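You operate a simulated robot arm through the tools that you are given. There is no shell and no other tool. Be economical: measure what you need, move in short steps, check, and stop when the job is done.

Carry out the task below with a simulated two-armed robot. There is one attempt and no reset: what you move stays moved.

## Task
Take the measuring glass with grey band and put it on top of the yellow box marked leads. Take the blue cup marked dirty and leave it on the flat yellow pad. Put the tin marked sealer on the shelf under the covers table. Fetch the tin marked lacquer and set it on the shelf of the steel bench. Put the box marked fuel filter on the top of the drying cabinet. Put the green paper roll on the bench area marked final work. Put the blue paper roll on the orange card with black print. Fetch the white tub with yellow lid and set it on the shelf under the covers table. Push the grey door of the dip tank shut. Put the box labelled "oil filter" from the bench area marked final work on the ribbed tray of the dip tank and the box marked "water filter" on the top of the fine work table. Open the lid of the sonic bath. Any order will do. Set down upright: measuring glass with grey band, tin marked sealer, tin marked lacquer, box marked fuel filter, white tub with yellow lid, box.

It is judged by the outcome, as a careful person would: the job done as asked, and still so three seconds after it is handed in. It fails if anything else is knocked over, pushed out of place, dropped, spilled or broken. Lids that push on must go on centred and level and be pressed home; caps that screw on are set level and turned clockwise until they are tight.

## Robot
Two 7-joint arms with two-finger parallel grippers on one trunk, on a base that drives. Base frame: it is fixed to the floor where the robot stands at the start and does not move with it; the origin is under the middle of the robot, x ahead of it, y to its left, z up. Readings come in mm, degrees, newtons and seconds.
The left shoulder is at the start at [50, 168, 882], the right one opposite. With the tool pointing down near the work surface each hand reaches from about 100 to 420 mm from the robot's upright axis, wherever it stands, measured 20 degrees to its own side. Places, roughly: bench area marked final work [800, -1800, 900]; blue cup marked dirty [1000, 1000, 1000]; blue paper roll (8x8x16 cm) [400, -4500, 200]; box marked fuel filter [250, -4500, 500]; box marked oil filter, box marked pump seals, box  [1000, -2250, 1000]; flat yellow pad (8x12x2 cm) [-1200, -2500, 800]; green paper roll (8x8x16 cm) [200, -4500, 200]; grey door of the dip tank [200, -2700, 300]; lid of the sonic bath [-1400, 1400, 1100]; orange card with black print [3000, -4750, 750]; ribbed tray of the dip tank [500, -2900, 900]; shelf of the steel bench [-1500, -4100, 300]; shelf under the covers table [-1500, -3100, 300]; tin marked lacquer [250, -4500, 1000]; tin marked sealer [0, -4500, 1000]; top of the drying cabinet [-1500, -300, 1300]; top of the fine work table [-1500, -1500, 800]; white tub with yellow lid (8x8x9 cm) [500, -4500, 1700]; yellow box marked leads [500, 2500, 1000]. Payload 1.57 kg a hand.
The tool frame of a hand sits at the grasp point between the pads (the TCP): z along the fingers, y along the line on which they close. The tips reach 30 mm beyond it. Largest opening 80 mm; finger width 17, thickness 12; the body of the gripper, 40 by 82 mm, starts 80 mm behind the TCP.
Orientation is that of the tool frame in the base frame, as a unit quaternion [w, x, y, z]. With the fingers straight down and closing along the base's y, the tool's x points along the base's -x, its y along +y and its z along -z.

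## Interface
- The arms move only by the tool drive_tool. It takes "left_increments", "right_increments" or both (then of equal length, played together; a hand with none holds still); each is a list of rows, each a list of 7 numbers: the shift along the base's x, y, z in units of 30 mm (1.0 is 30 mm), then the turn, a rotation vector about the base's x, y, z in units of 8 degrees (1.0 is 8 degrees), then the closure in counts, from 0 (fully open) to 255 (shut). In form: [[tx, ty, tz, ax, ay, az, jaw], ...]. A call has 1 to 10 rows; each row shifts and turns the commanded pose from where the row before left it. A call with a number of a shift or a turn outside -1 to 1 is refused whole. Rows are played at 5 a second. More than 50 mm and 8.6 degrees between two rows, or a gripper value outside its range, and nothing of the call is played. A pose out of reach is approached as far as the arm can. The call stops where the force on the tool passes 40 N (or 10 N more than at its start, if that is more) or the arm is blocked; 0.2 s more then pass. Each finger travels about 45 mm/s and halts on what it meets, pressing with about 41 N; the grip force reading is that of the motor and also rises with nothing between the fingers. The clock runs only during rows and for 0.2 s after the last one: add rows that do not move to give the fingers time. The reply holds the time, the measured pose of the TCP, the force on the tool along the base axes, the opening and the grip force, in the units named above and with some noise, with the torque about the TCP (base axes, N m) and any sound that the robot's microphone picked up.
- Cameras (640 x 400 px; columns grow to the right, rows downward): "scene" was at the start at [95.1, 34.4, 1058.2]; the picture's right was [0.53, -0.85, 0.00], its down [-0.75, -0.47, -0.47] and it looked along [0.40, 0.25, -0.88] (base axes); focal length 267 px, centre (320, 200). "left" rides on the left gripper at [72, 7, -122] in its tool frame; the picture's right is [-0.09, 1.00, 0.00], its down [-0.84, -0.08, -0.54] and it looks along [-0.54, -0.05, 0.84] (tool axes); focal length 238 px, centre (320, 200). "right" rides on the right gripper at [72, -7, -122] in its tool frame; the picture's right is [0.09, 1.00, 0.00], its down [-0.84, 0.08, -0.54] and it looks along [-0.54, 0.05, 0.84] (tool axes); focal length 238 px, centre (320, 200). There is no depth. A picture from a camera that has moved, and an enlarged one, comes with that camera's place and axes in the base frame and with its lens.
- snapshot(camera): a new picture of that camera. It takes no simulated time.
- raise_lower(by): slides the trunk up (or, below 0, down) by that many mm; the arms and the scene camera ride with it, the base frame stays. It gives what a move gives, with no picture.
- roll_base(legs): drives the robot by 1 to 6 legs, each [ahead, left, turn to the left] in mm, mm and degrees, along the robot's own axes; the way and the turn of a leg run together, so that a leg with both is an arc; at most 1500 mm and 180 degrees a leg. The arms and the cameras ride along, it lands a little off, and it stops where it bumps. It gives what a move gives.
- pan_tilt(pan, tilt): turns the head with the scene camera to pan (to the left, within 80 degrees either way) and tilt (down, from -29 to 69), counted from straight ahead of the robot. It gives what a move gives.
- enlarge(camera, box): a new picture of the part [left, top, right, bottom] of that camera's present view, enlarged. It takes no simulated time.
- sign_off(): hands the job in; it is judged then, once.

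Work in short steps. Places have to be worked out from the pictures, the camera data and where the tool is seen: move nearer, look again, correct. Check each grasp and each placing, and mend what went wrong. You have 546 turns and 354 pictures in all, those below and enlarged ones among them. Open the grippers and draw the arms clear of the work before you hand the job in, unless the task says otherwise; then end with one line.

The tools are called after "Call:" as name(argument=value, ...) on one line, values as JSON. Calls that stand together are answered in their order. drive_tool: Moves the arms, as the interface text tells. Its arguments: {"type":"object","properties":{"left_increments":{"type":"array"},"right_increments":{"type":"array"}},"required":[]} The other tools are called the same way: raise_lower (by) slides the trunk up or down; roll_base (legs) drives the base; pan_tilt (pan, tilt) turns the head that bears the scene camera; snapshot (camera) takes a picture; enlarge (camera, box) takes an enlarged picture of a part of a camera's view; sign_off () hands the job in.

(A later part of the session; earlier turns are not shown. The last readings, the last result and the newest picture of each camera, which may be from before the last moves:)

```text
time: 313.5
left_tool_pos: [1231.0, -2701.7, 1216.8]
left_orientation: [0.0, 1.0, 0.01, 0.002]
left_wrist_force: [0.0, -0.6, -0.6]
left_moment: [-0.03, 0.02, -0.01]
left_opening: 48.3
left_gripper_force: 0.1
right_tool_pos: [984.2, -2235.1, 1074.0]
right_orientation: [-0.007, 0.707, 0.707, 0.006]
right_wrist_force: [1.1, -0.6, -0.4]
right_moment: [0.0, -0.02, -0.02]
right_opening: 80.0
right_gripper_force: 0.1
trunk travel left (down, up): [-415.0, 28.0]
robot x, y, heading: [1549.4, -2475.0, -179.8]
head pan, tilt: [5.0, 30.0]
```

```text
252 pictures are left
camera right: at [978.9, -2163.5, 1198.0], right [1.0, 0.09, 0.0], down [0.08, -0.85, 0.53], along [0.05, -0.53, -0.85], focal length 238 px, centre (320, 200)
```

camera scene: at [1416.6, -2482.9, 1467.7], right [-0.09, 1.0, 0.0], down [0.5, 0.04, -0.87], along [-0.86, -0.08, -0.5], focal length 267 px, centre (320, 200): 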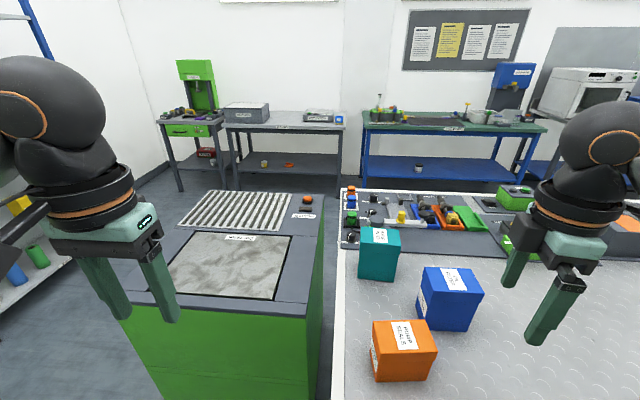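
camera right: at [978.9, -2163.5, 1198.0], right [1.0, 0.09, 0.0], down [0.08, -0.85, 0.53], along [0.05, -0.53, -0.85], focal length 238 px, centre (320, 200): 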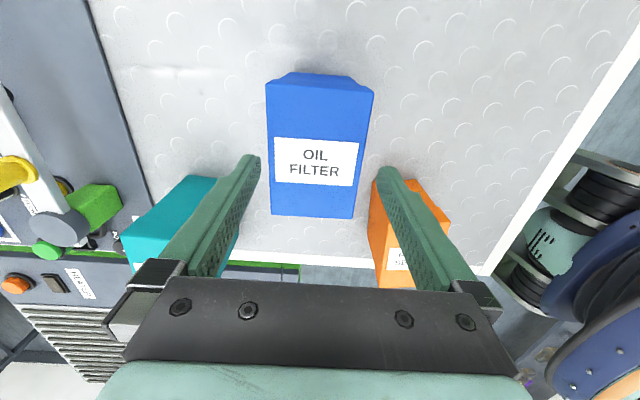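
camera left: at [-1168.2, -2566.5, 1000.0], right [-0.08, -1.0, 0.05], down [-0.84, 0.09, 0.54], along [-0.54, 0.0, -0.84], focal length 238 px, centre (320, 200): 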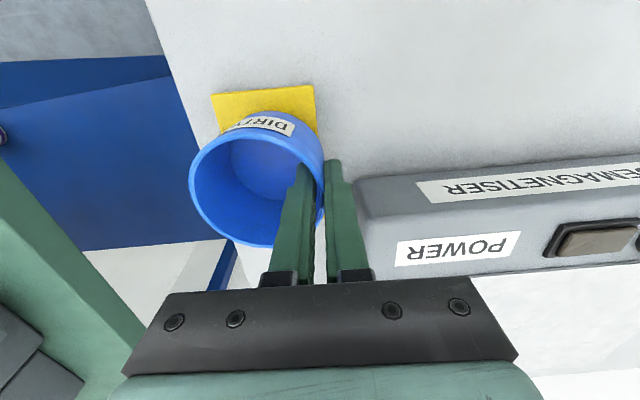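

Nearly centred; trim −2.5 mm in x and +2° yaw, then descend carefully around the box.

Call:
drive_tool(right_increments=[[-0.09, 0, 0, 0, 0, 0.25, 0], [0, 0, -0.7, 0, 0, 0, 0], [0, 0, 0, 0, 0, 0, 0]])

Call:
enlarge(camera="right", box=[230, 70, 410, 240])

```text
time: 314.3
left_tool_pos: [1230.9, -2703.7, 1214.8]
left_orientation: [0.0, 1.0, 0.01, 0.002]
left_wrist_force: [-0.8, 0.0, 0.0]
left_moment: [0.0, 0.0, 0.0]
left_opening: 48.4
left_gripper_force: 0.0
right_tool_pos: [980.0, -2235.1, 1053.2]
right_orientation: [-0.007, 0.695, 0.719, 0.006]
right_wrist_force: [0.2, 0.1, -0.8]
right_moment: [0.02, 0.01, 0.03]
right_opening: 80.0
right_gripper_force: 0.1
trunk travel left (down, up): [-415.0, 28.0]
robot x, y, heading: [1546.0, -2477.4, -179.7]
head pan, tilt: [5.0, 30.0]
```

```text
2.35 times, centred on (320, 155) of right
camera zoom: at [972.3, -2164.4, 1177.2], right [0.99, 0.13, 0.0], down [0.11, -0.84, 0.53], along [0.07, -0.52, -0.85], focal length 561 px, centre (320, 306)
```

zoom: 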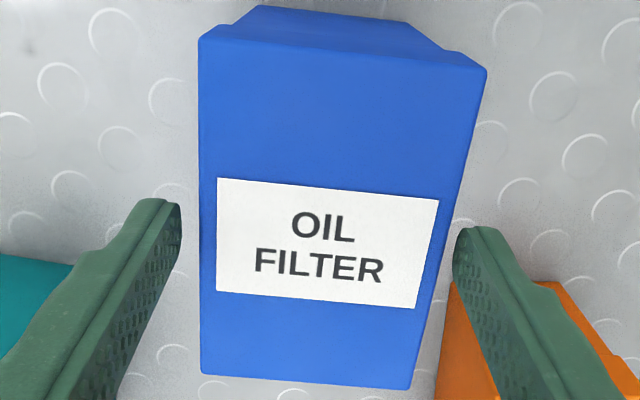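

Good clearance both sides. Descend 95 mm and grip.

Call:
drive_tool(right_increments=[[0.04, 0, -0.5, 0, 0, 0, 0], [0, 0, -0.7, 0, 0, 0, 0], [0, 0, -1, 0, 0, 0, 0], [0, 0, -0.9, 0, 0, 0, 0], [0, 0, 0, 0, 0, 0, 0], [0, 0, 0, 0, 0, 0, 80], [0, 0, 0, 0, 0, 0, 80], [0, 0, 0, 0, 0, 0, 80]])

Call:
snapshot(camera="right")

```text
time: 316.1
left_tool_pos: [1229.8, -2702.2, 1216.2]
left_orientation: [0.0, 1.0, 0.011, 0.002]
left_wrist_force: [-0.2, -0.6, -0.4]
left_moment: [0.01, 0.02, -0.02]
left_opening: 48.6
left_gripper_force: 0.0
right_tool_pos: [981.2, -2237.2, 961.5]
right_orientation: [-0.005, 0.694, 0.72, 0.007]
right_wrist_force: [0.1, 0.0, 0.5]
right_moment: [-0.05, 0.05, -0.04]
right_opening: 68.2
right_gripper_force: 33.8
trunk travel left (down, up): [-415.0, 28.0]
robot x, y, heading: [1545.8, -2473.6, -179.9]
head pan, tilt: [5.0, 30.0]
```

```text
250 pictures are left
camera right: at [973.0, -2165.2, 1085.0], right [0.99, 0.13, 0.0], down [0.11, -0.84, 0.53], along [0.07, -0.52, -0.85], focal length 238 px, centre (320, 200)
```

right: 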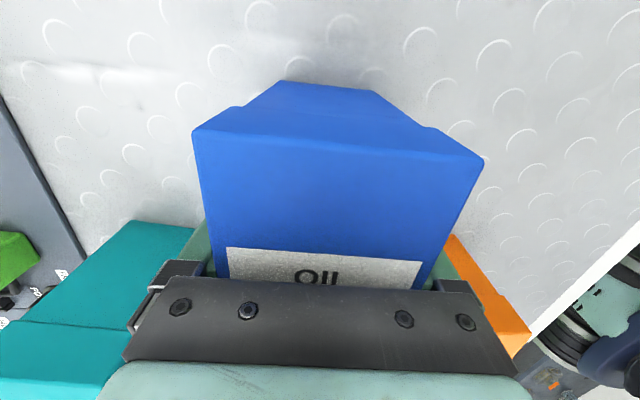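

Held at 68 mm. Lift.

Call:
drive_tool(right_increments=[[0, 0, 0.5, 0, 0, 0, 80], [0, 0, 1, 0, 0, 0, 80], [0, 0, 1, 0, 0, 0, 80], [0, 0, 1, 0, 0, 0, 80], [0, 0, 1, 0, 0, 0, 80], [0, 0, 1, 0, 0, 0, 80], [0, 0, 0, 0, 0, 0, 80]])

Call:
snapshot(camera="scene")

```text
time: 317.7
left_tool_pos: [1229.5, -2702.5, 1215.9]
left_orientation: [-0.001, 1.0, 0.011, 0.002]
left_wrist_force: [-0.5, -0.4, 0.3]
left_moment: [0.0, 0.01, 0.01]
left_opening: 48.7
left_gripper_force: 0.1
right_tool_pos: [980.6, -2235.2, 1127.8]
right_orientation: [-0.005, 0.694, 0.72, 0.007]
right_wrist_force: [0.1, 0.1, -2.4]
right_moment: [0.02, 0.01, 0.01]
right_opening: 68.1
right_gripper_force: 40.5
trunk travel left (down, up): [-415.0, 28.0]
robot x, y, heading: [1546.9, -2473.0, -180.2]
head pan, tilt: [5.0, 30.0]
```

```text
249 pictures are left
camera scene: at [1417.1, -2482.6, 1467.7], right [-0.09, 1.0, 0.0], down [0.5, 0.04, -0.87], along [-0.86, -0.08, -0.5], focal length 267 px, centre (320, 200)
```

scene: 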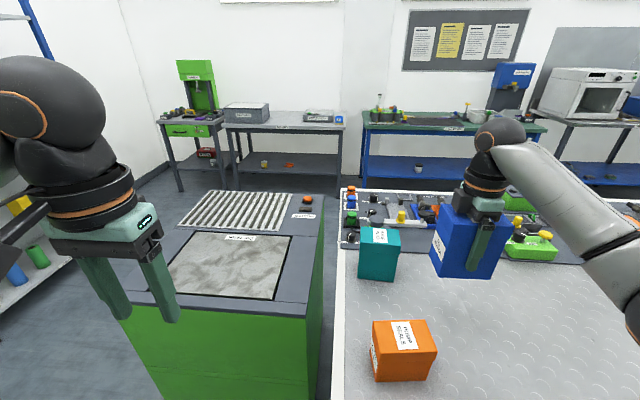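

Lifted cleanly. I pull the blue box in, yaw the left gripper 90°, and shift the base +y so that the left shoulder faces the teal box.

Call:
drive_tool(right_increments=[[1, 0, 0, 0, 0, 0, 80], [1, 0, 0, 0, 0, 0, 80], [1, 0, 0.2, 0, 0, 0, 80], [1, 0, 0.2, 0, 0, 0, 80], [1, 0, 0.2, 0, 0, 0, 80], [1, 0, 0, 0, 0, 0, 80], [1, 0, 0, 0, 0, 0, 80], [0.7, 0, 0, 0, 0, 0, 80], [0, 0, 0, 0, 0, 0, 80], [0, 0, 0, 0, 0, 0, 80]], left_increments=[[0, 0, 0, 0, 0, -1, 0], [0, 0, 0, 0, 0, -1, 0], [0, 0, 0, 0, 0, -1, 0], [0, 0, 0, 0, 0, -1, 0], [0, 0, 0, 0, 0, -1, 0], [0, 0, 0, 0, 0, -1, 0], [0, 0, 0, 0, 0, -1, 0], [0, 0, 0, 0, 0, -1, 0], [0, 0, 0, 0, 0, -1, 0], [0, 0, 0, 0, 0, -1, 0]])

Call:
roll_base(legs=[[0, -240, 0], [25, 0, 0]])

Call:
snapshot(camera="left")

Call:
snapshot(camera="scene")

```text
time: 319.9
left_tool_pos: [1230.9, -2702.4, 1215.0]
left_orientation: [0.001, 0.772, -0.636, 0.002]
left_wrist_force: [0.5, 0.0, -0.1]
left_moment: [-0.01, 0.0, 0.03]
left_opening: 80.1
left_gripper_force: 0.1
right_tool_pos: [1213.4, -2236.1, 1142.9]
right_orientation: [-0.006, 0.695, 0.719, 0.008]
right_wrist_force: [-0.3, -0.4, -2.8]
right_moment: [-0.01, 0.02, 0.0]
right_opening: 67.6
right_gripper_force: 41.3
trunk travel left (down, up): [-415.0, 28.0]
robot x, y, heading: [1547.1, -2473.4, -179.7]
head pan, tilt: [5.0, 30.0]
```

```text
time: 322.1
left_tool_pos: [1223.0, -2462.5, 1216.8]
left_orientation: [0.002, 0.772, -0.636, 0.002]
left_wrist_force: [-0.7, 0.2, 0.1]
left_moment: [0.02, 0.01, 0.01]
left_opening: 80.2
left_gripper_force: 0.0
right_tool_pos: [1206.7, -1995.8, 1143.4]
right_orientation: [-0.005, 0.696, 0.718, 0.007]
right_wrist_force: [0.8, 0.6, -3.4]
right_moment: [0.01, 0.03, -0.02]
right_opening: 67.7
right_gripper_force: 41.1
trunk travel left (down, up): [-415.0, 28.0]
robot x, y, heading: [1538.8, -2234.6, 180.0]
head pan, tilt: [5.0, 30.0]
stopped in leg 2: the robot was blocked; the commanded pose is now the measured one
```

```text
248 pictures are left
camera left: at [1228.2, -2534.3, 1339.2], right [-1.0, -0.1, 0.0], down [-0.08, 0.84, 0.54], along [-0.05, 0.54, -0.84], focal length 238 px, centre (320, 200)
```

left: 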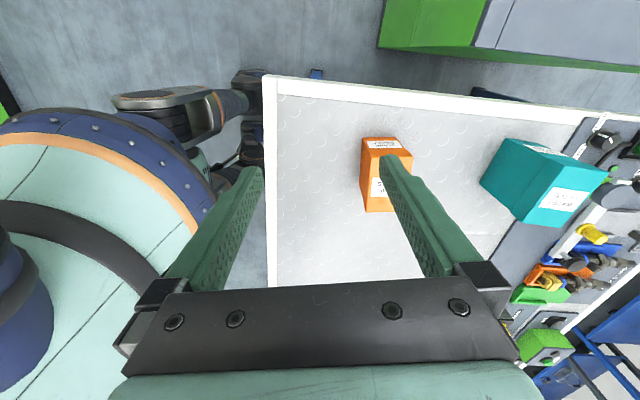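

```text
247 pictures are left
camera scene: at [1410.1, -2242.8, 1467.9], right [-0.08, 1.0, 0.0], down [0.5, 0.04, -0.87], along [-0.86, -0.07, -0.5], focal length 267 px, centre (320, 200)
```

scene: 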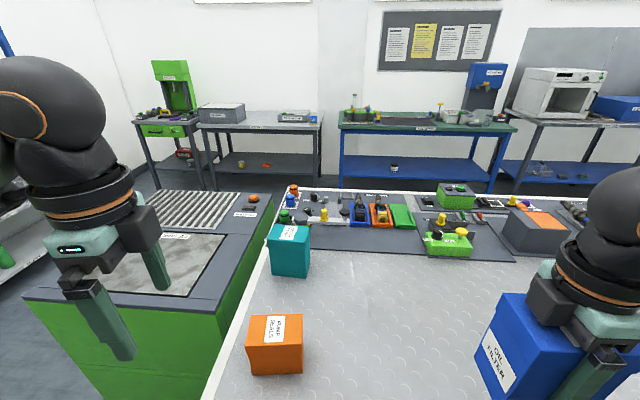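

The base is now against the bench. The teal box top is around (822, −2375). I finish the yaw and reach out.

Call:
drive_tool(left_increments=[[-1, 0.3, 0, 0, 0, -0.7, 0], [-1, 0.3, 0, 0, 0, -0.7, 0], [-1, 0.3, 0, 0, 0, 0, 0], [-1, 0.3, 0, 0, 0, 0, 0], [-1, 0.3, 0, 0, 0, 0, 0], [-1, 0.3, 0, 0, 0, 0, 0], [-1, 0.3, 0, 0, 0, 0, 0], [-1, 0.3, 0, 0, 0, 0, 0], [-1, 0.3, 0, 0, 0, 0, 0], [-1, 0, 0, 0, 0, 0, 0]])

Call:
drive_tool(left_increments=[[-1, 0, 0, 0, 0, 0, 0], [-1, 0, 0, 0, 0, 0, 0], [-1, 0, 0, 0, 0, 0, 0], [0, 0, 0, 0, 0, 0, 0]])

Call:
snapshot(camera="left")

```text
time: 324.3
left_tool_pos: [942.0, -2384.0, 1216.4]
left_orientation: [-0.002, -0.704, 0.71, -0.001]
left_wrist_force: [-0.2, -1.5, -0.6]
left_moment: [0.12, -0.02, -0.02]
left_opening: 80.0
left_gripper_force: 0.2
left hand out of reach, approached as far as the arm can: row 10
right_tool_pos: [1204.7, -1997.8, 1143.5]
right_orientation: [-0.006, 0.696, 0.718, 0.007]
right_wrist_force: [-0.8, -1.3, -2.8]
right_moment: [0.08, 0.02, 0.04]
right_opening: 67.7
right_gripper_force: 40.9
trunk travel left (down, up): [-415.0, 28.0]
robot x, y, heading: [1534.5, -2237.5, 179.9]
head pan, tilt: [5.0, 30.0]
```

```text
time: 325.3
left_tool_pos: [941.8, -2380.9, 1216.2]
left_orientation: [-0.002, -0.705, 0.71, -0.001]
left_wrist_force: [0.2, -0.2, -1.0]
left_moment: [-0.03, 0.0, 0.0]
left_opening: 79.7
left_gripper_force: 0.1
left hand out of reach, approached as far as the arm can: row 1, 2, 3
right_tool_pos: [1205.5, -1994.5, 1142.2]
right_orientation: [-0.006, 0.696, 0.718, 0.007]
right_wrist_force: [0.0, -0.7, -2.8]
right_moment: [0.01, -0.01, 0.0]
right_opening: 67.5
right_gripper_force: 40.7
trunk travel left (down, up): [-415.0, 28.0]
robot x, y, heading: [1536.8, -2236.7, 179.9]
head pan, tilt: [5.0, 30.0]
```

```text
246 pictures are left
camera left: at [934.6, -2453.2, 1339.4], right [-1.0, 0.1, 0.0], down [0.08, 0.84, 0.54], along [0.05, 0.54, -0.84], focal length 238 px, centre (320, 200)
```

left: 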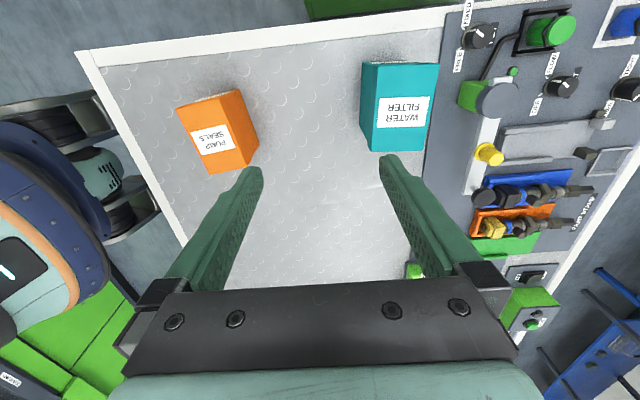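

Tool-down reach ends ~110 mm short. Turning the robot so that its left shoulder faces the bench gains that; I retract a bit, turn right 60°, and see.

Call:
drive_tool(left_increments=[[1, 0, 0, 0, 0, 0, 0], [1, 0, 0, 0, 0, 0, 0], [1, 0, 0, 0, 0, 0, 0], [1, 0, 0, 0, 0, 0, 0], [1, 0, 0, 0, 0, 0, 0], [1, 0, 0, 0, 0, 0, 0]])

Call:
roll_base(legs=[[-60, 0, 0], [0, 0, -65]])

Call:
pan_tilt(pan=65, tilt=40)

Call:
snapshot(camera="scene")

```text
time: 326.7
left_tool_pos: [942.5, -2380.1, 1216.5]
left_orientation: [-0.002, -0.705, 0.709, -0.002]
left_wrist_force: [-0.4, -0.2, -0.4]
left_moment: [-0.03, 0.02, 0.0]
left_opening: 79.8
left_gripper_force: 0.1
left hand out of reach, approached as far as the arm can: row 1, 2, 3, 4, 5, 6
right_tool_pos: [1205.6, -1996.0, 1144.9]
right_orientation: [-0.006, 0.696, 0.718, 0.007]
right_wrist_force: [0.4, 0.1, -3.0]
right_moment: [0.02, 0.01, -0.04]
right_opening: 67.7
right_gripper_force: 40.6
trunk travel left (down, up): [-415.0, 28.0]
robot x, y, heading: [1537.6, -2237.9, 179.6]
head pan, tilt: [5.0, 30.0]
```

```text
time: 330.5
left_tool_pos: [1209.6, -1760.6, 1216.9]
left_orientation: [-0.003, -0.22, 0.976, 0.0]
left_wrist_force: [0.3, 0.1, -0.2]
left_moment: [0.03, 0.04, -0.02]
left_opening: 80.0
left_gripper_force: 0.0
right_tool_pos: [1671.8, -1832.5, 1142.2]
right_orientation: [-0.001, 0.971, 0.237, 0.009]
right_wrist_force: [0.0, 0.3, -1.7]
right_moment: [-0.02, 0.0, -0.01]
right_opening: 67.6
right_gripper_force: 41.1
trunk travel left (down, up): [-415.0, 28.0]
robot x, y, heading: [1600.0, -2236.6, 115.4]
head pan, tilt: [5.0, 30.0]
```

```text
time: 331.8
left_tool_pos: [1210.3, -1761.7, 1215.9]
left_orientation: [-0.003, -0.218, 0.976, 0.0]
left_wrist_force: [-0.5, 0.2, -0.4]
left_moment: [0.01, -0.02, -0.03]
left_opening: 79.8
left_gripper_force: 0.1
right_tool_pos: [1672.1, -1833.2, 1143.8]
right_orientation: [-0.002, 0.971, 0.237, 0.008]
right_wrist_force: [-0.3, 0.2, -2.1]
right_moment: [0.0, 0.0, -0.03]
right_opening: 67.9
right_gripper_force: 40.9
trunk travel left (down, up): [-415.0, 28.0]
robot x, y, heading: [1598.8, -2232.8, 115.5]
head pan, tilt: [65.0, 40.0]
```

```text
245 pictures are left
camera scene: at [1496.9, -2200.2, 1452.4], right [-0.01, 1.0, 0.0], down [0.64, 0.0, -0.77], along [-0.77, -0.01, -0.64], focal length 267 px, centre (320, 200)
```

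scene: 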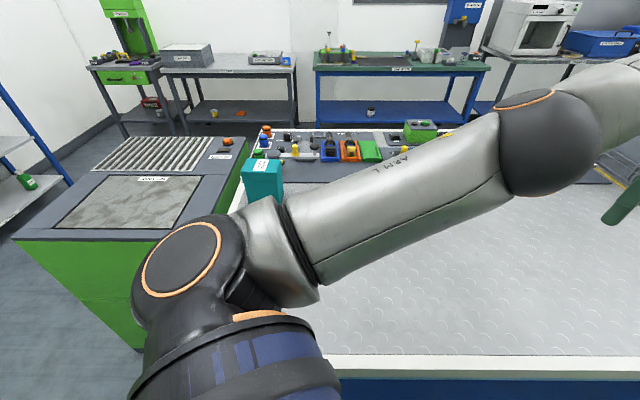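

The left arm is still stretched ahead. I bring it round toward the bench (−y) while yawing back to close along x.

Call:
drive_tool(left_increments=[[0, -1, 0, 0, 0, 0.8, 0], [0, -1, 0, 0, 0, 0.8, 0], [0, -1, 0, 0, 0, 0.8, 0], [0, -1, 0, 0, 0, 0.8, 0], [0, -1, 0, 0, 0, 0.8, 0], [0, -1, 0, 0, 0, 0.8, 0], [0, -1, 0, 0, 0, 0.8, 0], [0, -1, 0, 0, 0, 0.8, 0], [0, -1, 0, 0, 0, 0.8, 0], [0, -1, 0, 0, 0, 0.8, 0]])

Call:
snapshot(camera="scene")

```text
time: 334.0
left_tool_pos: [1210.9, -2062.7, 1216.1]
left_orientation: [-0.001, -0.703, 0.711, -0.001]
left_wrist_force: [-0.3, 0.1, -0.6]
left_moment: [0.0, -0.02, 0.01]
left_opening: 80.2
left_gripper_force: 0.1
right_tool_pos: [1672.4, -1832.1, 1143.1]
right_orientation: [-0.002, 0.971, 0.237, 0.009]
right_wrist_force: [-0.6, 1.0, -3.2]
right_moment: [0.0, 0.03, 0.0]
right_opening: 67.8
right_gripper_force: 41.2
trunk travel left (down, up): [-415.0, 28.0]
robot x, y, heading: [1603.0, -2236.3, 115.2]
head pan, tilt: [65.0, 40.0]
```

```text
244 pictures are left
camera scene: at [1496.8, -2201.0, 1452.4], right [-0.01, 1.0, 0.0], down [0.64, 0.0, -0.77], along [-0.77, -0.01, -0.64], focal length 267 px, centre (320, 200)
```

scene: 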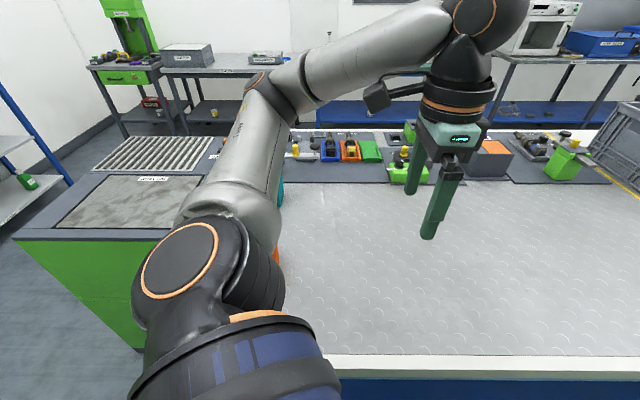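

The arm works on that side. Shift the base nearer and −y, then bring the hand over the teal box.

Call:
roll_base(legs=[[-65, 110, 0]])

Call:
drive_tool(left_increments=[[-1, -0.75, 0, 0, 0, 0, 0], [-1, -0.75, 0, 0, 0, 0, 0], [-1, -0.75, 0, 0, 0, 0, 0], [-1, -0.75, 0, 0, 0, 0, 0], [-1, -0.75, 0, 0, 0, 0, 0], [-1, -0.75, 0, 0, 0, 0, 0], [-1, -0.75, 0, 0, 0, 0, 0], [-0.9, -0.75, 0, 0, 0, 0, 0]])

Call:
snapshot(camera="left")

Call:
snapshot(camera="scene")

```text
time: 335.3
left_tool_pos: [1152.5, -2164.2, 1216.2]
left_orientation: [-0.001, -0.702, 0.713, -0.002]
left_wrist_force: [0.4, -0.1, 0.1]
left_moment: [0.0, -0.03, 0.01]
left_opening: 79.7
left_gripper_force: 0.0
right_tool_pos: [1613.7, -1936.1, 1142.8]
right_orientation: [-0.001, 0.972, 0.234, 0.008]
right_wrist_force: [0.1, -0.3, -3.0]
right_moment: [-0.01, 0.05, -0.03]
right_opening: 67.9
right_gripper_force: 41.0
trunk travel left (down, up): [-415.0, 28.0]
robot x, y, heading: [1540.6, -2341.2, 115.4]
head pan, tilt: [65.0, 40.0]
```

```text
time: 337.1
left_tool_pos: [901.0, -2273.5, 1199.2]
left_orientation: [-0.001, -0.701, 0.713, -0.003]
left_wrist_force: [-1.3, 0.0, -0.4]
left_moment: [-0.01, 0.03, 0.03]
left_opening: 80.2
left_gripper_force: 0.1
left hand out of reach, approached as far as the arm can: row 4, 5, 6, 7, 8
right_tool_pos: [1613.3, -1935.9, 1143.4]
right_orientation: [-0.001, 0.972, 0.234, 0.008]
right_wrist_force: [-0.6, -0.6, -2.0]
right_moment: [0.0, 0.0, -0.01]
right_opening: 67.8
right_gripper_force: 41.5
trunk travel left (down, up): [-415.0, 28.0]
robot x, y, heading: [1538.1, -2339.9, 115.1]
head pan, tilt: [65.0, 40.0]
```

```text
243 pictures are left
camera left: at [891.3, -2346.9, 1324.1], right [-0.99, 0.11, 0.0], down [0.09, 0.84, 0.54], along [0.06, 0.53, -0.84], focal length 238 px, centre (320, 200)
```

left: 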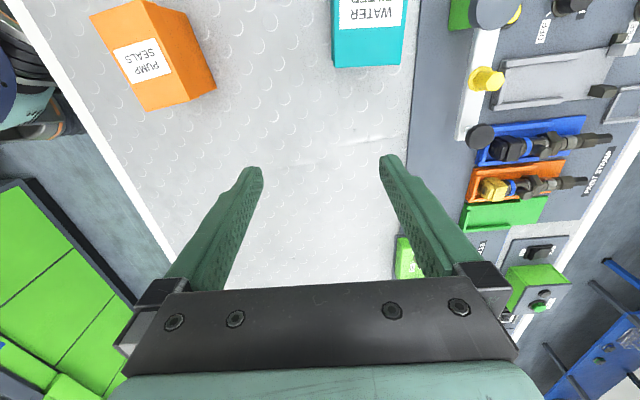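

```text
242 pictures are left
camera scene: at [1437.2, -2303.9, 1452.4], right [0.0, 1.0, 0.0], down [0.64, 0.0, -0.77], along [-0.77, 0.0, -0.64], focal length 267 px, centre (320, 200)
```

scene: 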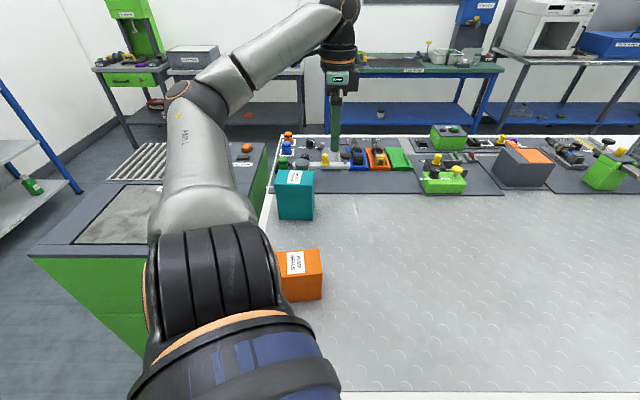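

Reaching that far sideways is limited too. A middle heading (~138°) should do. I retract a little, turn left 22°, and re-place the base.

Call:
drive_tool(left_increments=[[1, 0.5, -0.3, 0, 0, 0, 0], [1, 0.5, -0.3, 0, 0, 0, 0], [1, 0.5, -0.3, 0, 0, 0, 0], [1, 0.5, 0, 0, 0, 0, 0], [1, 0, 0, 0, 0, 0, 0], [1, 0, 0, 0, 0, 0, 0]])

Call:
roll_base(legs=[[0, 0, 23]])

```text
time: 338.5
left_tool_pos: [1080.7, -2212.5, 1175.8]
left_orientation: [-0.001, -0.701, 0.713, -0.002]
left_wrist_force: [0.3, -0.4, -0.1]
left_moment: [-0.01, 0.0, 0.03]
left_opening: 80.0
left_gripper_force: 0.1
right_tool_pos: [1614.4, -1935.8, 1143.4]
right_orientation: [-0.001, 0.972, 0.234, 0.008]
right_wrist_force: [0.6, 0.2, -3.6]
right_moment: [-0.03, -0.01, -0.01]
right_opening: 68.0
right_gripper_force: 40.7
trunk travel left (down, up): [-415.0, 28.0]
robot x, y, heading: [1538.7, -2338.6, 115.2]
head pan, tilt: [65.0, 40.0]
```

```text
time: 340.1
left_tool_pos: [1066.4, -2400.3, 1175.7]
left_orientation: [0.002, 0.829, -0.559, 0.003]
left_wrist_force: [-0.6, 0.6, -0.2]
left_moment: [0.01, -0.01, 0.02]
left_opening: 80.0
left_gripper_force: 0.0
right_tool_pos: [1450.8, -1938.2, 1142.7]
right_orientation: [-0.003, 0.906, 0.422, 0.008]
right_wrist_force: [0.0, 0.3, -2.2]
right_moment: [-0.02, -0.03, 0.03]
right_opening: 67.9
right_gripper_force: 40.6
trunk travel left (down, up): [-415.0, 28.0]
robot x, y, heading: [1542.0, -2342.2, 137.9]
head pan, tilt: [65.0, 40.0]
```

Call:
roll_base(legs=[[30, 26, 0]])

Call:
drive_tool(left_increments=[[-1, 0.1, 0, 0, 0, -0.9, 0], [-1, 0.1, 0, 0, 0, -0.9, 0], [-1, 0.1, 0, 0, 0, -0.9, 0], [-1, 0.1, -0.5, 0, 0, 0, 0], [-1, 0.1, -0.5, 0, 0, 0, 0], [-1, 0.1, -0.5, 0, 0, 0, 0]])

Call:
snapshot(camera="left")

```text
time: 340.8
left_tool_pos: [1067.5, -2400.4, 1175.9]
left_orientation: [0.002, 0.828, -0.561, 0.002]
left_wrist_force: [-0.2, -0.4, -0.6]
left_moment: [0.01, 0.02, 0.06]
left_opening: 80.1
left_gripper_force: 0.0
right_tool_pos: [1452.1, -1938.5, 1143.8]
right_orientation: [-0.002, 0.907, 0.422, 0.009]
right_wrist_force: [-0.5, -0.2, -2.9]
right_moment: [-0.03, 0.01, -0.01]
right_opening: 67.9
right_gripper_force: 41.3
trunk travel left (down, up): [-415.0, 28.0]
robot x, y, heading: [1540.9, -2338.2, 137.9]
head pan, tilt: [65.0, 40.0]
stopped in leg 1: the robot was blocked; the commanded pose is now the measured one
```

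```text
time: 342.1
left_tool_pos: [884.2, -2381.3, 1132.7]
left_orientation: [0.001, 0.708, -0.706, 0.003]
left_wrist_force: [-0.2, 0.0, -0.5]
left_moment: [0.01, -0.04, 0.03]
left_opening: 79.9
left_gripper_force: 0.1
right_tool_pos: [1452.0, -1938.4, 1142.9]
right_orientation: [-0.002, 0.907, 0.422, 0.008]
right_wrist_force: [-0.1, 0.5, -1.8]
right_moment: [0.01, 0.02, -0.03]
right_opening: 67.8
right_gripper_force: 40.6
trunk travel left (down, up): [-415.0, 28.0]
robot x, y, heading: [1538.6, -2338.8, 138.0]
head pan, tilt: [65.0, 40.0]
```

```text
241 pictures are left
camera left: at [876.5, -2454.8, 1254.7], right [-1.0, 0.09, 0.0], down [0.07, 0.84, 0.54], along [0.05, 0.54, -0.84], focal length 238 px, centre (320, 200)
```

left: 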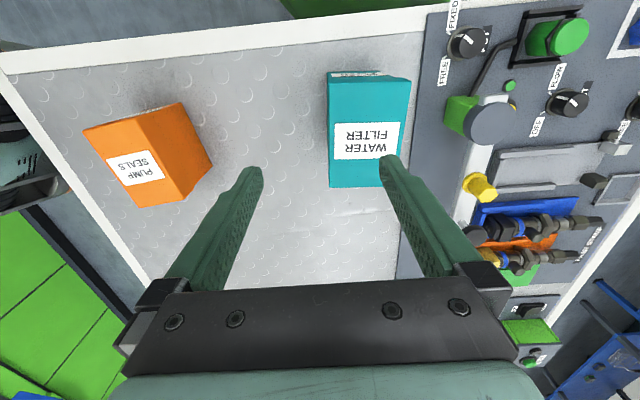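

Within reach. The box centre is 49 mm further −x at (835, −2381). Move over it and descend near its top.

Call:
drive_tool(left_increments=[[-0.8, 0, 0, 0, 0, 0, 0], [-0.83, 0, 0, 0, 0, 0, 0], [0, 0, -0.8, 0, 0, 0, 0], [0, 0, -0.8, 0, 0, 0, 0], [0, 0, -0.8, 0, 0, 0, 0], [0, 0, 0, 0, 0, 0, 0]])

Call:
enlarge(camera="left", box=[220, 60, 420, 240])

```text
time: 343.6
left_tool_pos: [837.9, -2381.2, 1058.8]
left_orientation: [0.002, 0.709, -0.705, 0.003]
left_wrist_force: [0.3, -0.4, -0.1]
left_moment: [-0.01, 0.05, -0.02]
left_opening: 80.0
left_gripper_force: 0.1
right_tool_pos: [1452.1, -1938.4, 1142.5]
right_orientation: [-0.003, 0.907, 0.422, 0.008]
right_wrist_force: [0.4, -0.3, -2.2]
right_moment: [0.01, -0.02, -0.02]
right_opening: 67.7
right_gripper_force: 41.3
trunk travel left (down, up): [-415.0, 28.0]
robot x, y, heading: [1540.8, -2338.5, 137.7]
head pan, tilt: [65.0, 40.0]
```

```text
2.22 times, centred on (320, 150) of left
camera zoom: at [831.5, -2454.3, 1182.1], right [-1.0, 0.09, 0.0], down [0.07, 0.84, 0.54], along [0.05, 0.54, -0.84], focal length 530 px, centre (320, 311)
```

zoom: 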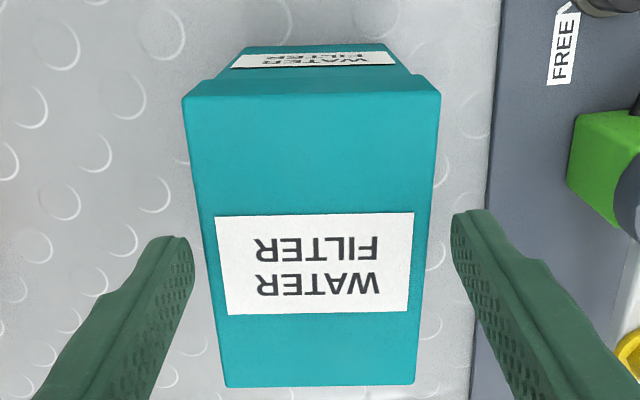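

Trim +2 mm in x, descend 97 mm and grip.

Call:
drive_tool(left_increments=[[0.06, 0, -0.5, 0, 0, 0, 0], [0, 0, -0.8, 0, 0, 0, 0], [0, 0, -1, 0, 0, 0, 0], [0, 0, -0.93, 0, 0, 0, 0], [0, 0, 0, 0, 0, 0, 0], [0, 0, 0, 0, 0, 0, 80], [0, 0, 0, 0, 0, 0, 80], [0, 0, 0, 0, 0, 0, 80]])

Call:
drive_tool(left_increments=[[0, 0, 0.5, 0, 0, 0, 80], [0, 0, 1, 0, 0, 0, 80], [0, 0, 1, 0, 0, 0, 80], [0, 0, 1, 0, 0, 0, 80], [0, 0, 1, 0, 0, 0, 80]])

Call:
snapshot(camera="left")

```text
time: 345.4
left_tool_pos: [840.6, -2380.6, 961.4]
left_orientation: [0.002, 0.708, -0.706, 0.002]
left_wrist_force: [2.7, -0.4, -0.9]
left_moment: [0.11, -0.06, -0.1]
left_opening: 68.7
left_gripper_force: 34.1
right_tool_pos: [1452.5, -1938.4, 1142.5]
right_orientation: [-0.003, 0.907, 0.422, 0.009]
right_wrist_force: [-0.4, 0.2, -3.1]
right_moment: [-0.01, 0.05, 0.03]
right_opening: 67.6
right_gripper_force: 41.0
trunk travel left (down, up): [-415.0, 28.0]
robot x, y, heading: [1539.8, -2338.9, 138.0]
head pan, tilt: [65.0, 40.0]
```

```text
time: 346.6
left_tool_pos: [842.1, -2380.8, 1095.5]
left_orientation: [0.001, 0.708, -0.706, 0.003]
left_wrist_force: [0.5, 0.3, -2.6]
left_moment: [-0.01, 0.01, -0.03]
left_opening: 68.8
left_gripper_force: 41.1
right_tool_pos: [1452.1, -1938.0, 1142.5]
right_orientation: [-0.003, 0.907, 0.422, 0.008]
right_wrist_force: [0.5, 0.3, -2.4]
right_moment: [0.02, 0.05, 0.0]
right_opening: 68.1
right_gripper_force: 41.1
trunk travel left (down, up): [-415.0, 28.0]
robot x, y, heading: [1540.1, -2343.7, 138.1]
head pan, tilt: [65.0, 40.0]
```

```text
239 pictures are left
camera left: at [834.4, -2453.1, 1218.8], right [-1.0, 0.09, 0.0], down [0.07, 0.84, 0.54], along [0.05, 0.54, -0.84], focal length 238 px, centre (320, 200)
```

left: 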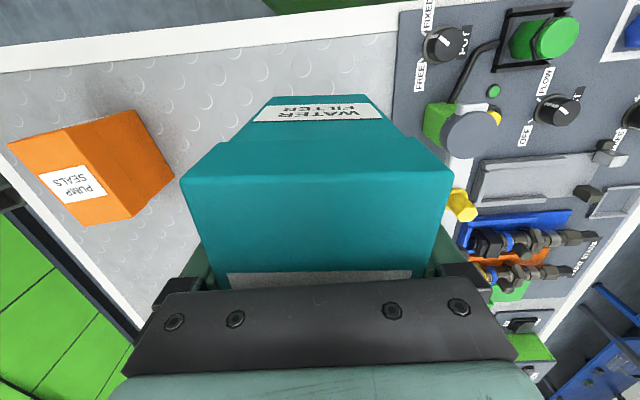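

Both boxes are held. I lift a bit more, pull the left hand in, and back the base away from the bench.

Call:
drive_tool(left_increments=[[0, 0, 1, 0, 0, 0, 80], [0.5, 0, 1, 0, 0, 0, 80], [1, 0, 0, 0, 0, 0, 80], [1, 0, 0, 0, 0, 0, 80], [1, 0, 0, 0, 0, 0, 80], [1, 0, 0, 0, 0, 0, 80], [1, 0, 0, 0, 0, 0, 80], [1, 0, 0, 0, 0, 0, 80], [1, 0, 0, 0, 0, 0, 80], [1, 0, 0, 0, 0, 0, 80]])

Call:
roll_base(legs=[[-223, -200, 0]])

Call:
pan_tilt(pan=60, tilt=35)

Call:
snapshot(camera="scene")

```text
time: 348.8
left_tool_pos: [1095.6, -2381.8, 1156.1]
left_orientation: [0.002, 0.709, -0.705, 0.001]
left_wrist_force: [-0.3, 0.2, -2.7]
left_moment: [0.04, -0.01, 0.02]
left_opening: 69.0
left_gripper_force: 40.9
right_tool_pos: [1452.3, -1939.1, 1142.8]
right_orientation: [-0.003, 0.907, 0.422, 0.008]
right_wrist_force: [0.2, 1.2, -2.8]
right_moment: [0.02, 0.03, -0.02]
right_opening: 67.9
right_gripper_force: 41.7
trunk travel left (down, up): [-415.0, 28.0]
robot x, y, heading: [1543.8, -2336.7, 138.1]
head pan, tilt: [65.0, 40.0]
```

```text
time: 350.8
left_tool_pos: [1391.0, -2388.7, 1157.2]
left_orientation: [0.002, 0.71, -0.705, 0.002]
left_wrist_force: [0.2, -0.3, -2.4]
left_moment: [-0.02, 0.04, -0.02]
left_opening: 69.0
left_gripper_force: 41.0
right_tool_pos: [1747.2, -1943.8, 1142.2]
right_orientation: [-0.003, 0.906, 0.424, 0.008]
right_wrist_force: [-0.3, -0.5, -2.3]
right_moment: [0.03, 0.01, -0.02]
right_opening: 67.8
right_gripper_force: 41.2
trunk travel left (down, up): [-415.0, 28.0]
robot x, y, heading: [1831.4, -2343.0, 138.3]
head pan, tilt: [65.0, 40.0]
```

```text
time: 351.4
left_tool_pos: [1391.9, -2387.4, 1155.7]
left_orientation: [0.002, 0.711, -0.704, 0.002]
left_wrist_force: [0.2, 0.2, -2.9]
left_moment: [-0.03, 0.0, -0.02]
left_opening: 68.8
left_gripper_force: 41.0
right_tool_pos: [1746.3, -1944.5, 1142.6]
right_orientation: [-0.002, 0.906, 0.424, 0.008]
right_wrist_force: [-0.2, 0.4, -2.6]
right_moment: [-0.01, -0.01, 0.0]
right_opening: 67.8
right_gripper_force: 40.7
trunk travel left (down, up): [-415.0, 28.0]
robot x, y, heading: [1837.5, -2342.9, 138.3]
head pan, tilt: [60.0, 35.0]
```

```text
238 pictures are left
camera scene: at [1722.0, -2344.9, 1459.9], right [-0.31, 0.95, 0.0], down [0.55, 0.18, -0.82], along [-0.78, -0.26, -0.57], focal length 267 px, centre (320, 200)
```

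scene: 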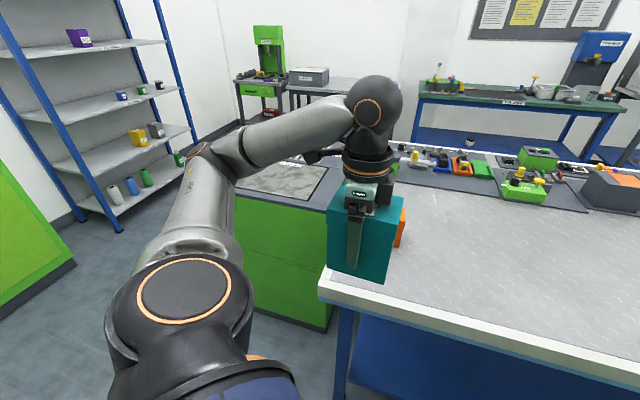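

Now I drive back round south of the tank to the west side, ending facing +x.

Call:
roll_base(legs=[[0, 0, 41.7], [0, 1130, 0], [1100, 0, 0], [1150, 0, 0], [0, 0, 180]])

Call:
pan_tilt(pan=40, tilt=30)

Call:
snapshot(camera="scene")

```text
time: 377.3
left_tool_pos: [-126.6, -3171.8, 1154.6]
left_orientation: [-0.002, 0.383, 0.924, 0.0]
left_wrist_force: [0.9, -0.9, -1.9]
left_moment: [-0.01, 0.03, 0.0]
left_opening: 68.0
left_gripper_force: 40.9
right_tool_pos: [-69.9, -3738.7, 1142.8]
right_orientation: [0.007, 0.735, -0.678, 0.005]
right_wrist_force: [0.0, 0.4, -1.7]
right_moment: [-0.01, -0.02, -0.02]
right_opening: 68.0
right_gripper_force: 41.0
trunk travel left (down, up): [-415.0, 28.0]
robot x, y, heading: [-410.9, -3516.8, 2.8]
head pan, tilt: [60.0, 35.0]
```

```text
time: 378.1
left_tool_pos: [-128.2, -3171.6, 1155.9]
left_orientation: [-0.002, 0.382, 0.924, 0.001]
left_wrist_force: [0.0, 0.2, -2.9]
left_moment: [0.03, -0.02, -0.03]
left_opening: 68.1
left_gripper_force: 41.2
right_tool_pos: [-70.0, -3737.9, 1143.7]
right_orientation: [0.007, 0.735, -0.678, 0.005]
right_wrist_force: [-0.3, 0.6, -1.7]
right_moment: [-0.01, -0.02, 0.01]
right_opening: 67.6
right_gripper_force: 41.0
trunk travel left (down, up): [-415.0, 28.0]
robot x, y, heading: [-412.2, -3512.6, 2.5]
head pan, tilt: [40.0, 30.0]
```

```text
237 pictures are left
camera scene: at [-306.5, -3450.0, 1467.7], right [0.68, -0.73, 0.0], down [-0.37, -0.34, -0.87], along [0.64, 0.59, -0.5], focal length 267 px, centre (320, 200)
```

scene: 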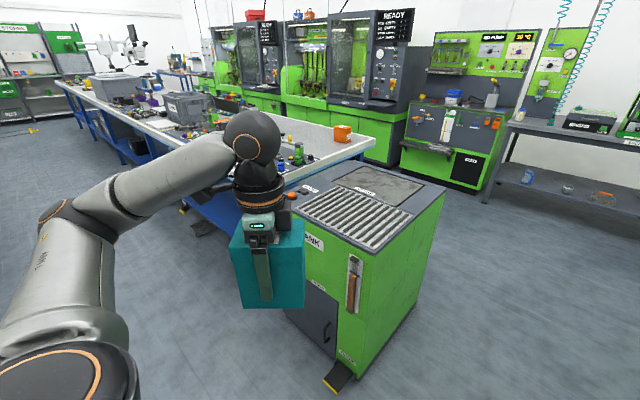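

I straighten, move up in front of the dip tank and look down at the ribbed tray.

Call:
roll_base(legs=[[0, 0, -2.6], [0, 830, 0], [300, 0, 0]])

Call:
pan_tilt(pan=-15, tilt=42)

Call:
snapshot(camera="scene")

Call:
snapshot(camera="right")

```text
time: 384.5
left_tool_pos: [185.2, -2361.7, 1155.8]
left_orientation: [-0.003, 0.405, 0.914, 0.0]
left_wrist_force: [0.3, -0.1, -2.8]
left_moment: [0.02, 0.04, 0.0]
left_opening: 67.9
left_gripper_force: 41.2
right_tool_pos: [216.1, -2930.7, 1142.7]
right_orientation: [0.007, 0.719, -0.695, 0.005]
right_wrist_force: [-0.2, 0.7, -2.6]
right_moment: [-0.01, 0.04, -0.04]
right_opening: 67.9
right_gripper_force: 40.9
trunk travel left (down, up): [-415.0, 28.0]
robot x, y, heading: [-118.6, -2687.6, -0.1]
head pan, tilt: [40.0, 30.0]
```

```text
time: 385.8
left_tool_pos: [184.1, -2361.7, 1156.1]
left_orientation: [-0.003, 0.405, 0.914, 0.002]
left_wrist_force: [-1.0, 0.1, -2.4]
left_moment: [0.01, 0.02, -0.03]
left_opening: 67.9
left_gripper_force: 41.0
right_tool_pos: [214.7, -2930.3, 1142.6]
right_orientation: [0.007, 0.718, -0.696, 0.006]
right_wrist_force: [0.3, -0.4, -3.0]
right_moment: [-0.04, 0.0, 0.0]
right_opening: 67.7
right_gripper_force: 40.7
trunk travel left (down, up): [-415.0, 28.0]
robot x, y, heading: [-117.6, -2690.3, 0.2]
head pan, tilt: [-15.0, 42.0]
```

```text
236 pictures are left
camera scene: at [3.9, -2711.2, 1449.4], right [-0.26, -0.97, 0.0], down [-0.65, 0.17, -0.74], along [0.72, -0.19, -0.67], focal length 267 px, centre (320, 200)
```

scene: 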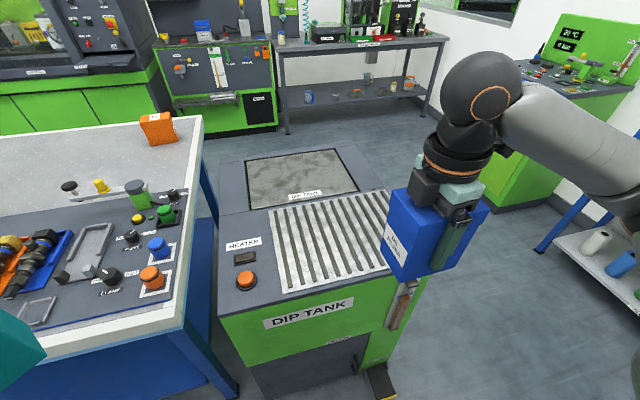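

```text
235 pictures are left
camera right: at [225.9, -2998.7, 1266.8], right [-0.99, -0.12, 0.0], down [-0.1, 0.84, 0.53], along [-0.07, 0.52, -0.85], focal length 238 px, centre (320, 200)
```

right: 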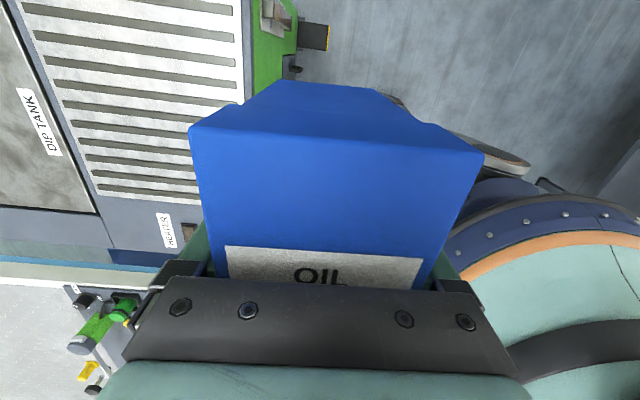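

Tray spans x≈320–590, y≈−2715…−3090, z≈900. I drive 100 mm ahead and extend the oil box over its middle.

Call:
roll_base(legs=[[90, 0, 0]])

Call:
drive_tool(right_increments=[[1, 0.2, 0, 0, 0, 0, 80], [1, 0.2, 0, 0, 0, 0, 80], [1, 0.2, 0, 0, 0, 0, 80], [1, 0.2, 0, 0, 0, -0.2, 80], [0.5, 0, 0, 0, 0, 0, 80], [0, 0, -1, 0, 0, 0, 80], [0, 0, -1, 0, 0, 0, 80], [0, 0, -1, 0, 0, 0, 80], [0, 0, -1, 0, 0, 0, 80], [0, 0, 0, 0, 0, 0, 80]])

Call:
snapshot(camera="scene")

Call:
snapshot(camera="right")

```text
time: 386.9
left_tool_pos: [276.1, -2363.9, 1154.4]
left_orientation: [-0.003, 0.406, 0.914, 0.001]
left_wrist_force: [0.5, -0.3, -2.0]
left_moment: [0.01, 0.03, 0.0]
left_opening: 67.9
left_gripper_force: 41.5
right_tool_pos: [304.1, -2930.3, 1143.4]
right_orientation: [0.007, 0.718, -0.696, 0.005]
right_wrist_force: [0.4, 0.4, -2.1]
right_moment: [0.0, 0.01, 0.0]
right_opening: 67.8
right_gripper_force: 41.0
trunk travel left (down, up): [-415.0, 28.0]
robot x, y, heading: [-29.4, -2691.3, -0.2]
head pan, tilt: [-15.0, 42.0]
```

```text
time: 389.1
left_tool_pos: [274.0, -2363.5, 1155.9]
left_orientation: [-0.002, 0.406, 0.914, 0.001]
left_wrist_force: [0.7, 0.4, -3.2]
left_moment: [0.03, -0.01, -0.02]
left_opening: 68.0
left_gripper_force: 40.7
right_tool_pos: [439.4, -2906.2, 1023.1]
right_orientation: [0.006, 0.708, -0.706, 0.006]
right_wrist_force: [0.4, 1.5, -3.0]
right_moment: [-0.04, 0.01, 0.04]
right_opening: 67.6
right_gripper_force: 40.9
trunk travel left (down, up): [-415.0, 28.0]
robot x, y, heading: [-28.0, -2692.2, -0.2]
head pan, tilt: [-15.0, 42.0]
```

```text
234 pictures are left
camera scene: at [93.1, -2711.6, 1449.4], right [-0.26, -0.96, 0.0], down [-0.65, 0.18, -0.74], along [0.72, -0.2, -0.67], focal length 267 px, centre (320, 200)
```

scene: 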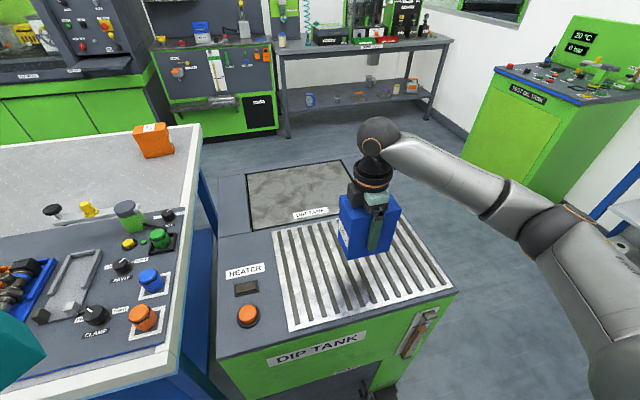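

```text
233 pictures are left
camera right: at [448.1, -2975.1, 1147.3], right [-1.0, -0.09, 0.0], down [-0.08, 0.85, 0.53], along [-0.05, 0.52, -0.85], focal length 238 px, centre (320, 200)
```

right: 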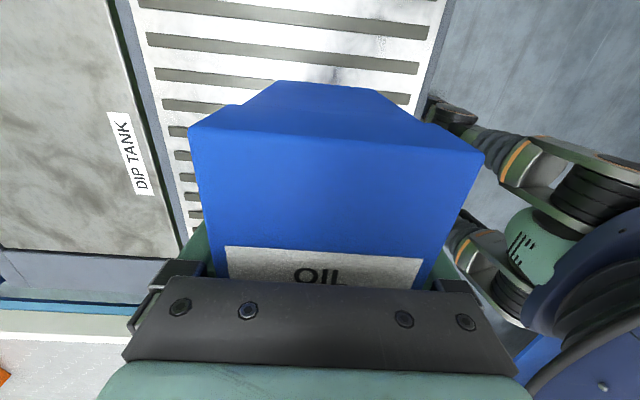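

Well over the tray. Lower 42 mm, then feel for contact.

Call:
drive_tool(right_increments=[[0, 0, -0.7, 0, 0, 0, 80], [0, 0, -0.7, 0, 0, 0, 80], [0, 0, 0, 0, 0, 0, 80]])

Call:
drive_tool(right_increments=[[0, 0, -0.12, 0, 0, 0, 80], [0, 0, 0, 0, 0, 0, 80]])

Call:
drive_tool(right_increments=[[0, 0, -0.12, 0, 0, 0, 80], [0, 0, 0, 0, 0, 0, 80]])

Call:
drive_tool(right_increments=[[0, 0, -0.12, 0, 0, 0, 80], [0, 0, 0, 0, 0, 0, 80]])

```text
time: 389.9
left_tool_pos: [275.2, -2363.0, 1155.9]
left_orientation: [-0.002, 0.405, 0.914, 0.001]
left_wrist_force: [-0.1, -0.6, -3.1]
left_moment: [0.01, 0.02, 0.02]
left_opening: 68.0
left_gripper_force: 41.0
right_tool_pos: [439.7, -2905.9, 980.7]
right_orientation: [0.007, 0.709, -0.706, 0.005]
right_wrist_force: [0.3, 0.2, -3.2]
right_moment: [0.02, 0.0, -0.01]
right_opening: 67.7
right_gripper_force: 40.5
trunk travel left (down, up): [-415.0, 28.0]
robot x, y, heading: [-26.0, -2689.0, -0.1]
head pan, tilt: [-15.0, 42.0]
```

```text
time: 390.5
left_tool_pos: [275.9, -2362.8, 1155.2]
left_orientation: [-0.003, 0.406, 0.914, 0.002]
left_wrist_force: [0.8, 0.2, -3.6]
left_moment: [0.01, -0.01, 0.03]
left_opening: 67.5
left_gripper_force: 41.3
right_tool_pos: [439.9, -2906.6, 977.1]
right_orientation: [0.007, 0.708, -0.706, 0.006]
right_wrist_force: [0.3, -0.5, -3.2]
right_moment: [-0.01, 0.0, 0.02]
right_opening: 67.6
right_gripper_force: 40.9
trunk travel left (down, up): [-415.0, 28.0]
robot x, y, heading: [-30.4, -2689.6, -0.2]
head pan, tilt: [-15.0, 42.0]
```

```text
time: 391.1
left_tool_pos: [275.0, -2362.3, 1155.3]
left_orientation: [-0.002, 0.406, 0.914, 0.001]
left_wrist_force: [-0.2, -0.2, -2.2]
left_moment: [0.01, 0.01, -0.01]
left_opening: 68.1
left_gripper_force: 41.2
right_tool_pos: [440.1, -2906.7, 974.1]
right_orientation: [0.008, 0.708, -0.706, 0.004]
right_wrist_force: [0.1, -0.6, -2.2]
right_moment: [-0.03, -0.02, 0.0]
right_opening: 67.7
right_gripper_force: 40.5
trunk travel left (down, up): [-415.0, 28.0]
robot x, y, heading: [-28.8, -2690.2, -0.1]
head pan, tilt: [-15.0, 42.0]
```

```text
time: 391.7
left_tool_pos: [274.2, -2363.2, 1155.7]
left_orientation: [-0.002, 0.405, 0.914, 0.001]
left_wrist_force: [0.3, 0.4, -2.0]
left_moment: [0.02, 0.03, 0.01]
left_opening: 67.5
left_gripper_force: 41.1
right_tool_pos: [438.4, -2907.0, 969.6]
right_orientation: [0.008, 0.708, -0.706, 0.005]
right_wrist_force: [0.7, 0.3, -3.1]
right_moment: [-0.01, -0.03, 0.02]
right_opening: 67.9
right_gripper_force: 40.8
trunk travel left (down, up): [-415.0, 28.0]
robot x, y, heading: [-27.5, -2689.1, -0.3]
head pan, tilt: [-15.0, 42.0]
```

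Call:
drive_tool(right_increments=[[0, 0, -0.12, 0, 0, 0, 80], [0, 0, -0.12, 0, 0, 0, 80], [0, 0, 0, 0, 0, 0, 80]])

Call:
enlarge(camera="scene", box=[270, 150, 470, 310])

```text
time: 392.5
left_tool_pos: [275.5, -2362.9, 1156.6]
left_orientation: [-0.003, 0.406, 0.914, 0.001]
left_wrist_force: [-0.7, -0.3, -3.1]
left_moment: [0.03, 0.01, -0.01]
left_opening: 68.0
left_gripper_force: 40.6
right_tool_pos: [438.4, -2906.1, 963.2]
right_orientation: [0.008, 0.708, -0.706, 0.005]
right_wrist_force: [0.6, 0.0, -2.1]
right_moment: [0.01, 0.01, 0.01]
right_opening: 67.6
right_gripper_force: 40.5
trunk travel left (down, up): [-415.0, 28.0]
robot x, y, heading: [-27.0, -2687.2, -0.5]
head pan, tilt: [-15.0, 42.0]
```

```text
2.50 times, centred on (370, 230) of scene
camera zoom: at [93.2, -2711.7, 1449.4], right [-0.26, -0.96, 0.0], down [-0.65, 0.18, -0.74], along [0.72, -0.2, -0.67], focal length 667 px, centre (195, 125)
```

zoom: 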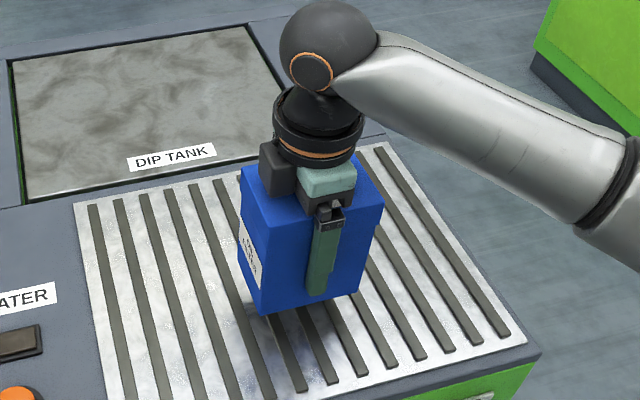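

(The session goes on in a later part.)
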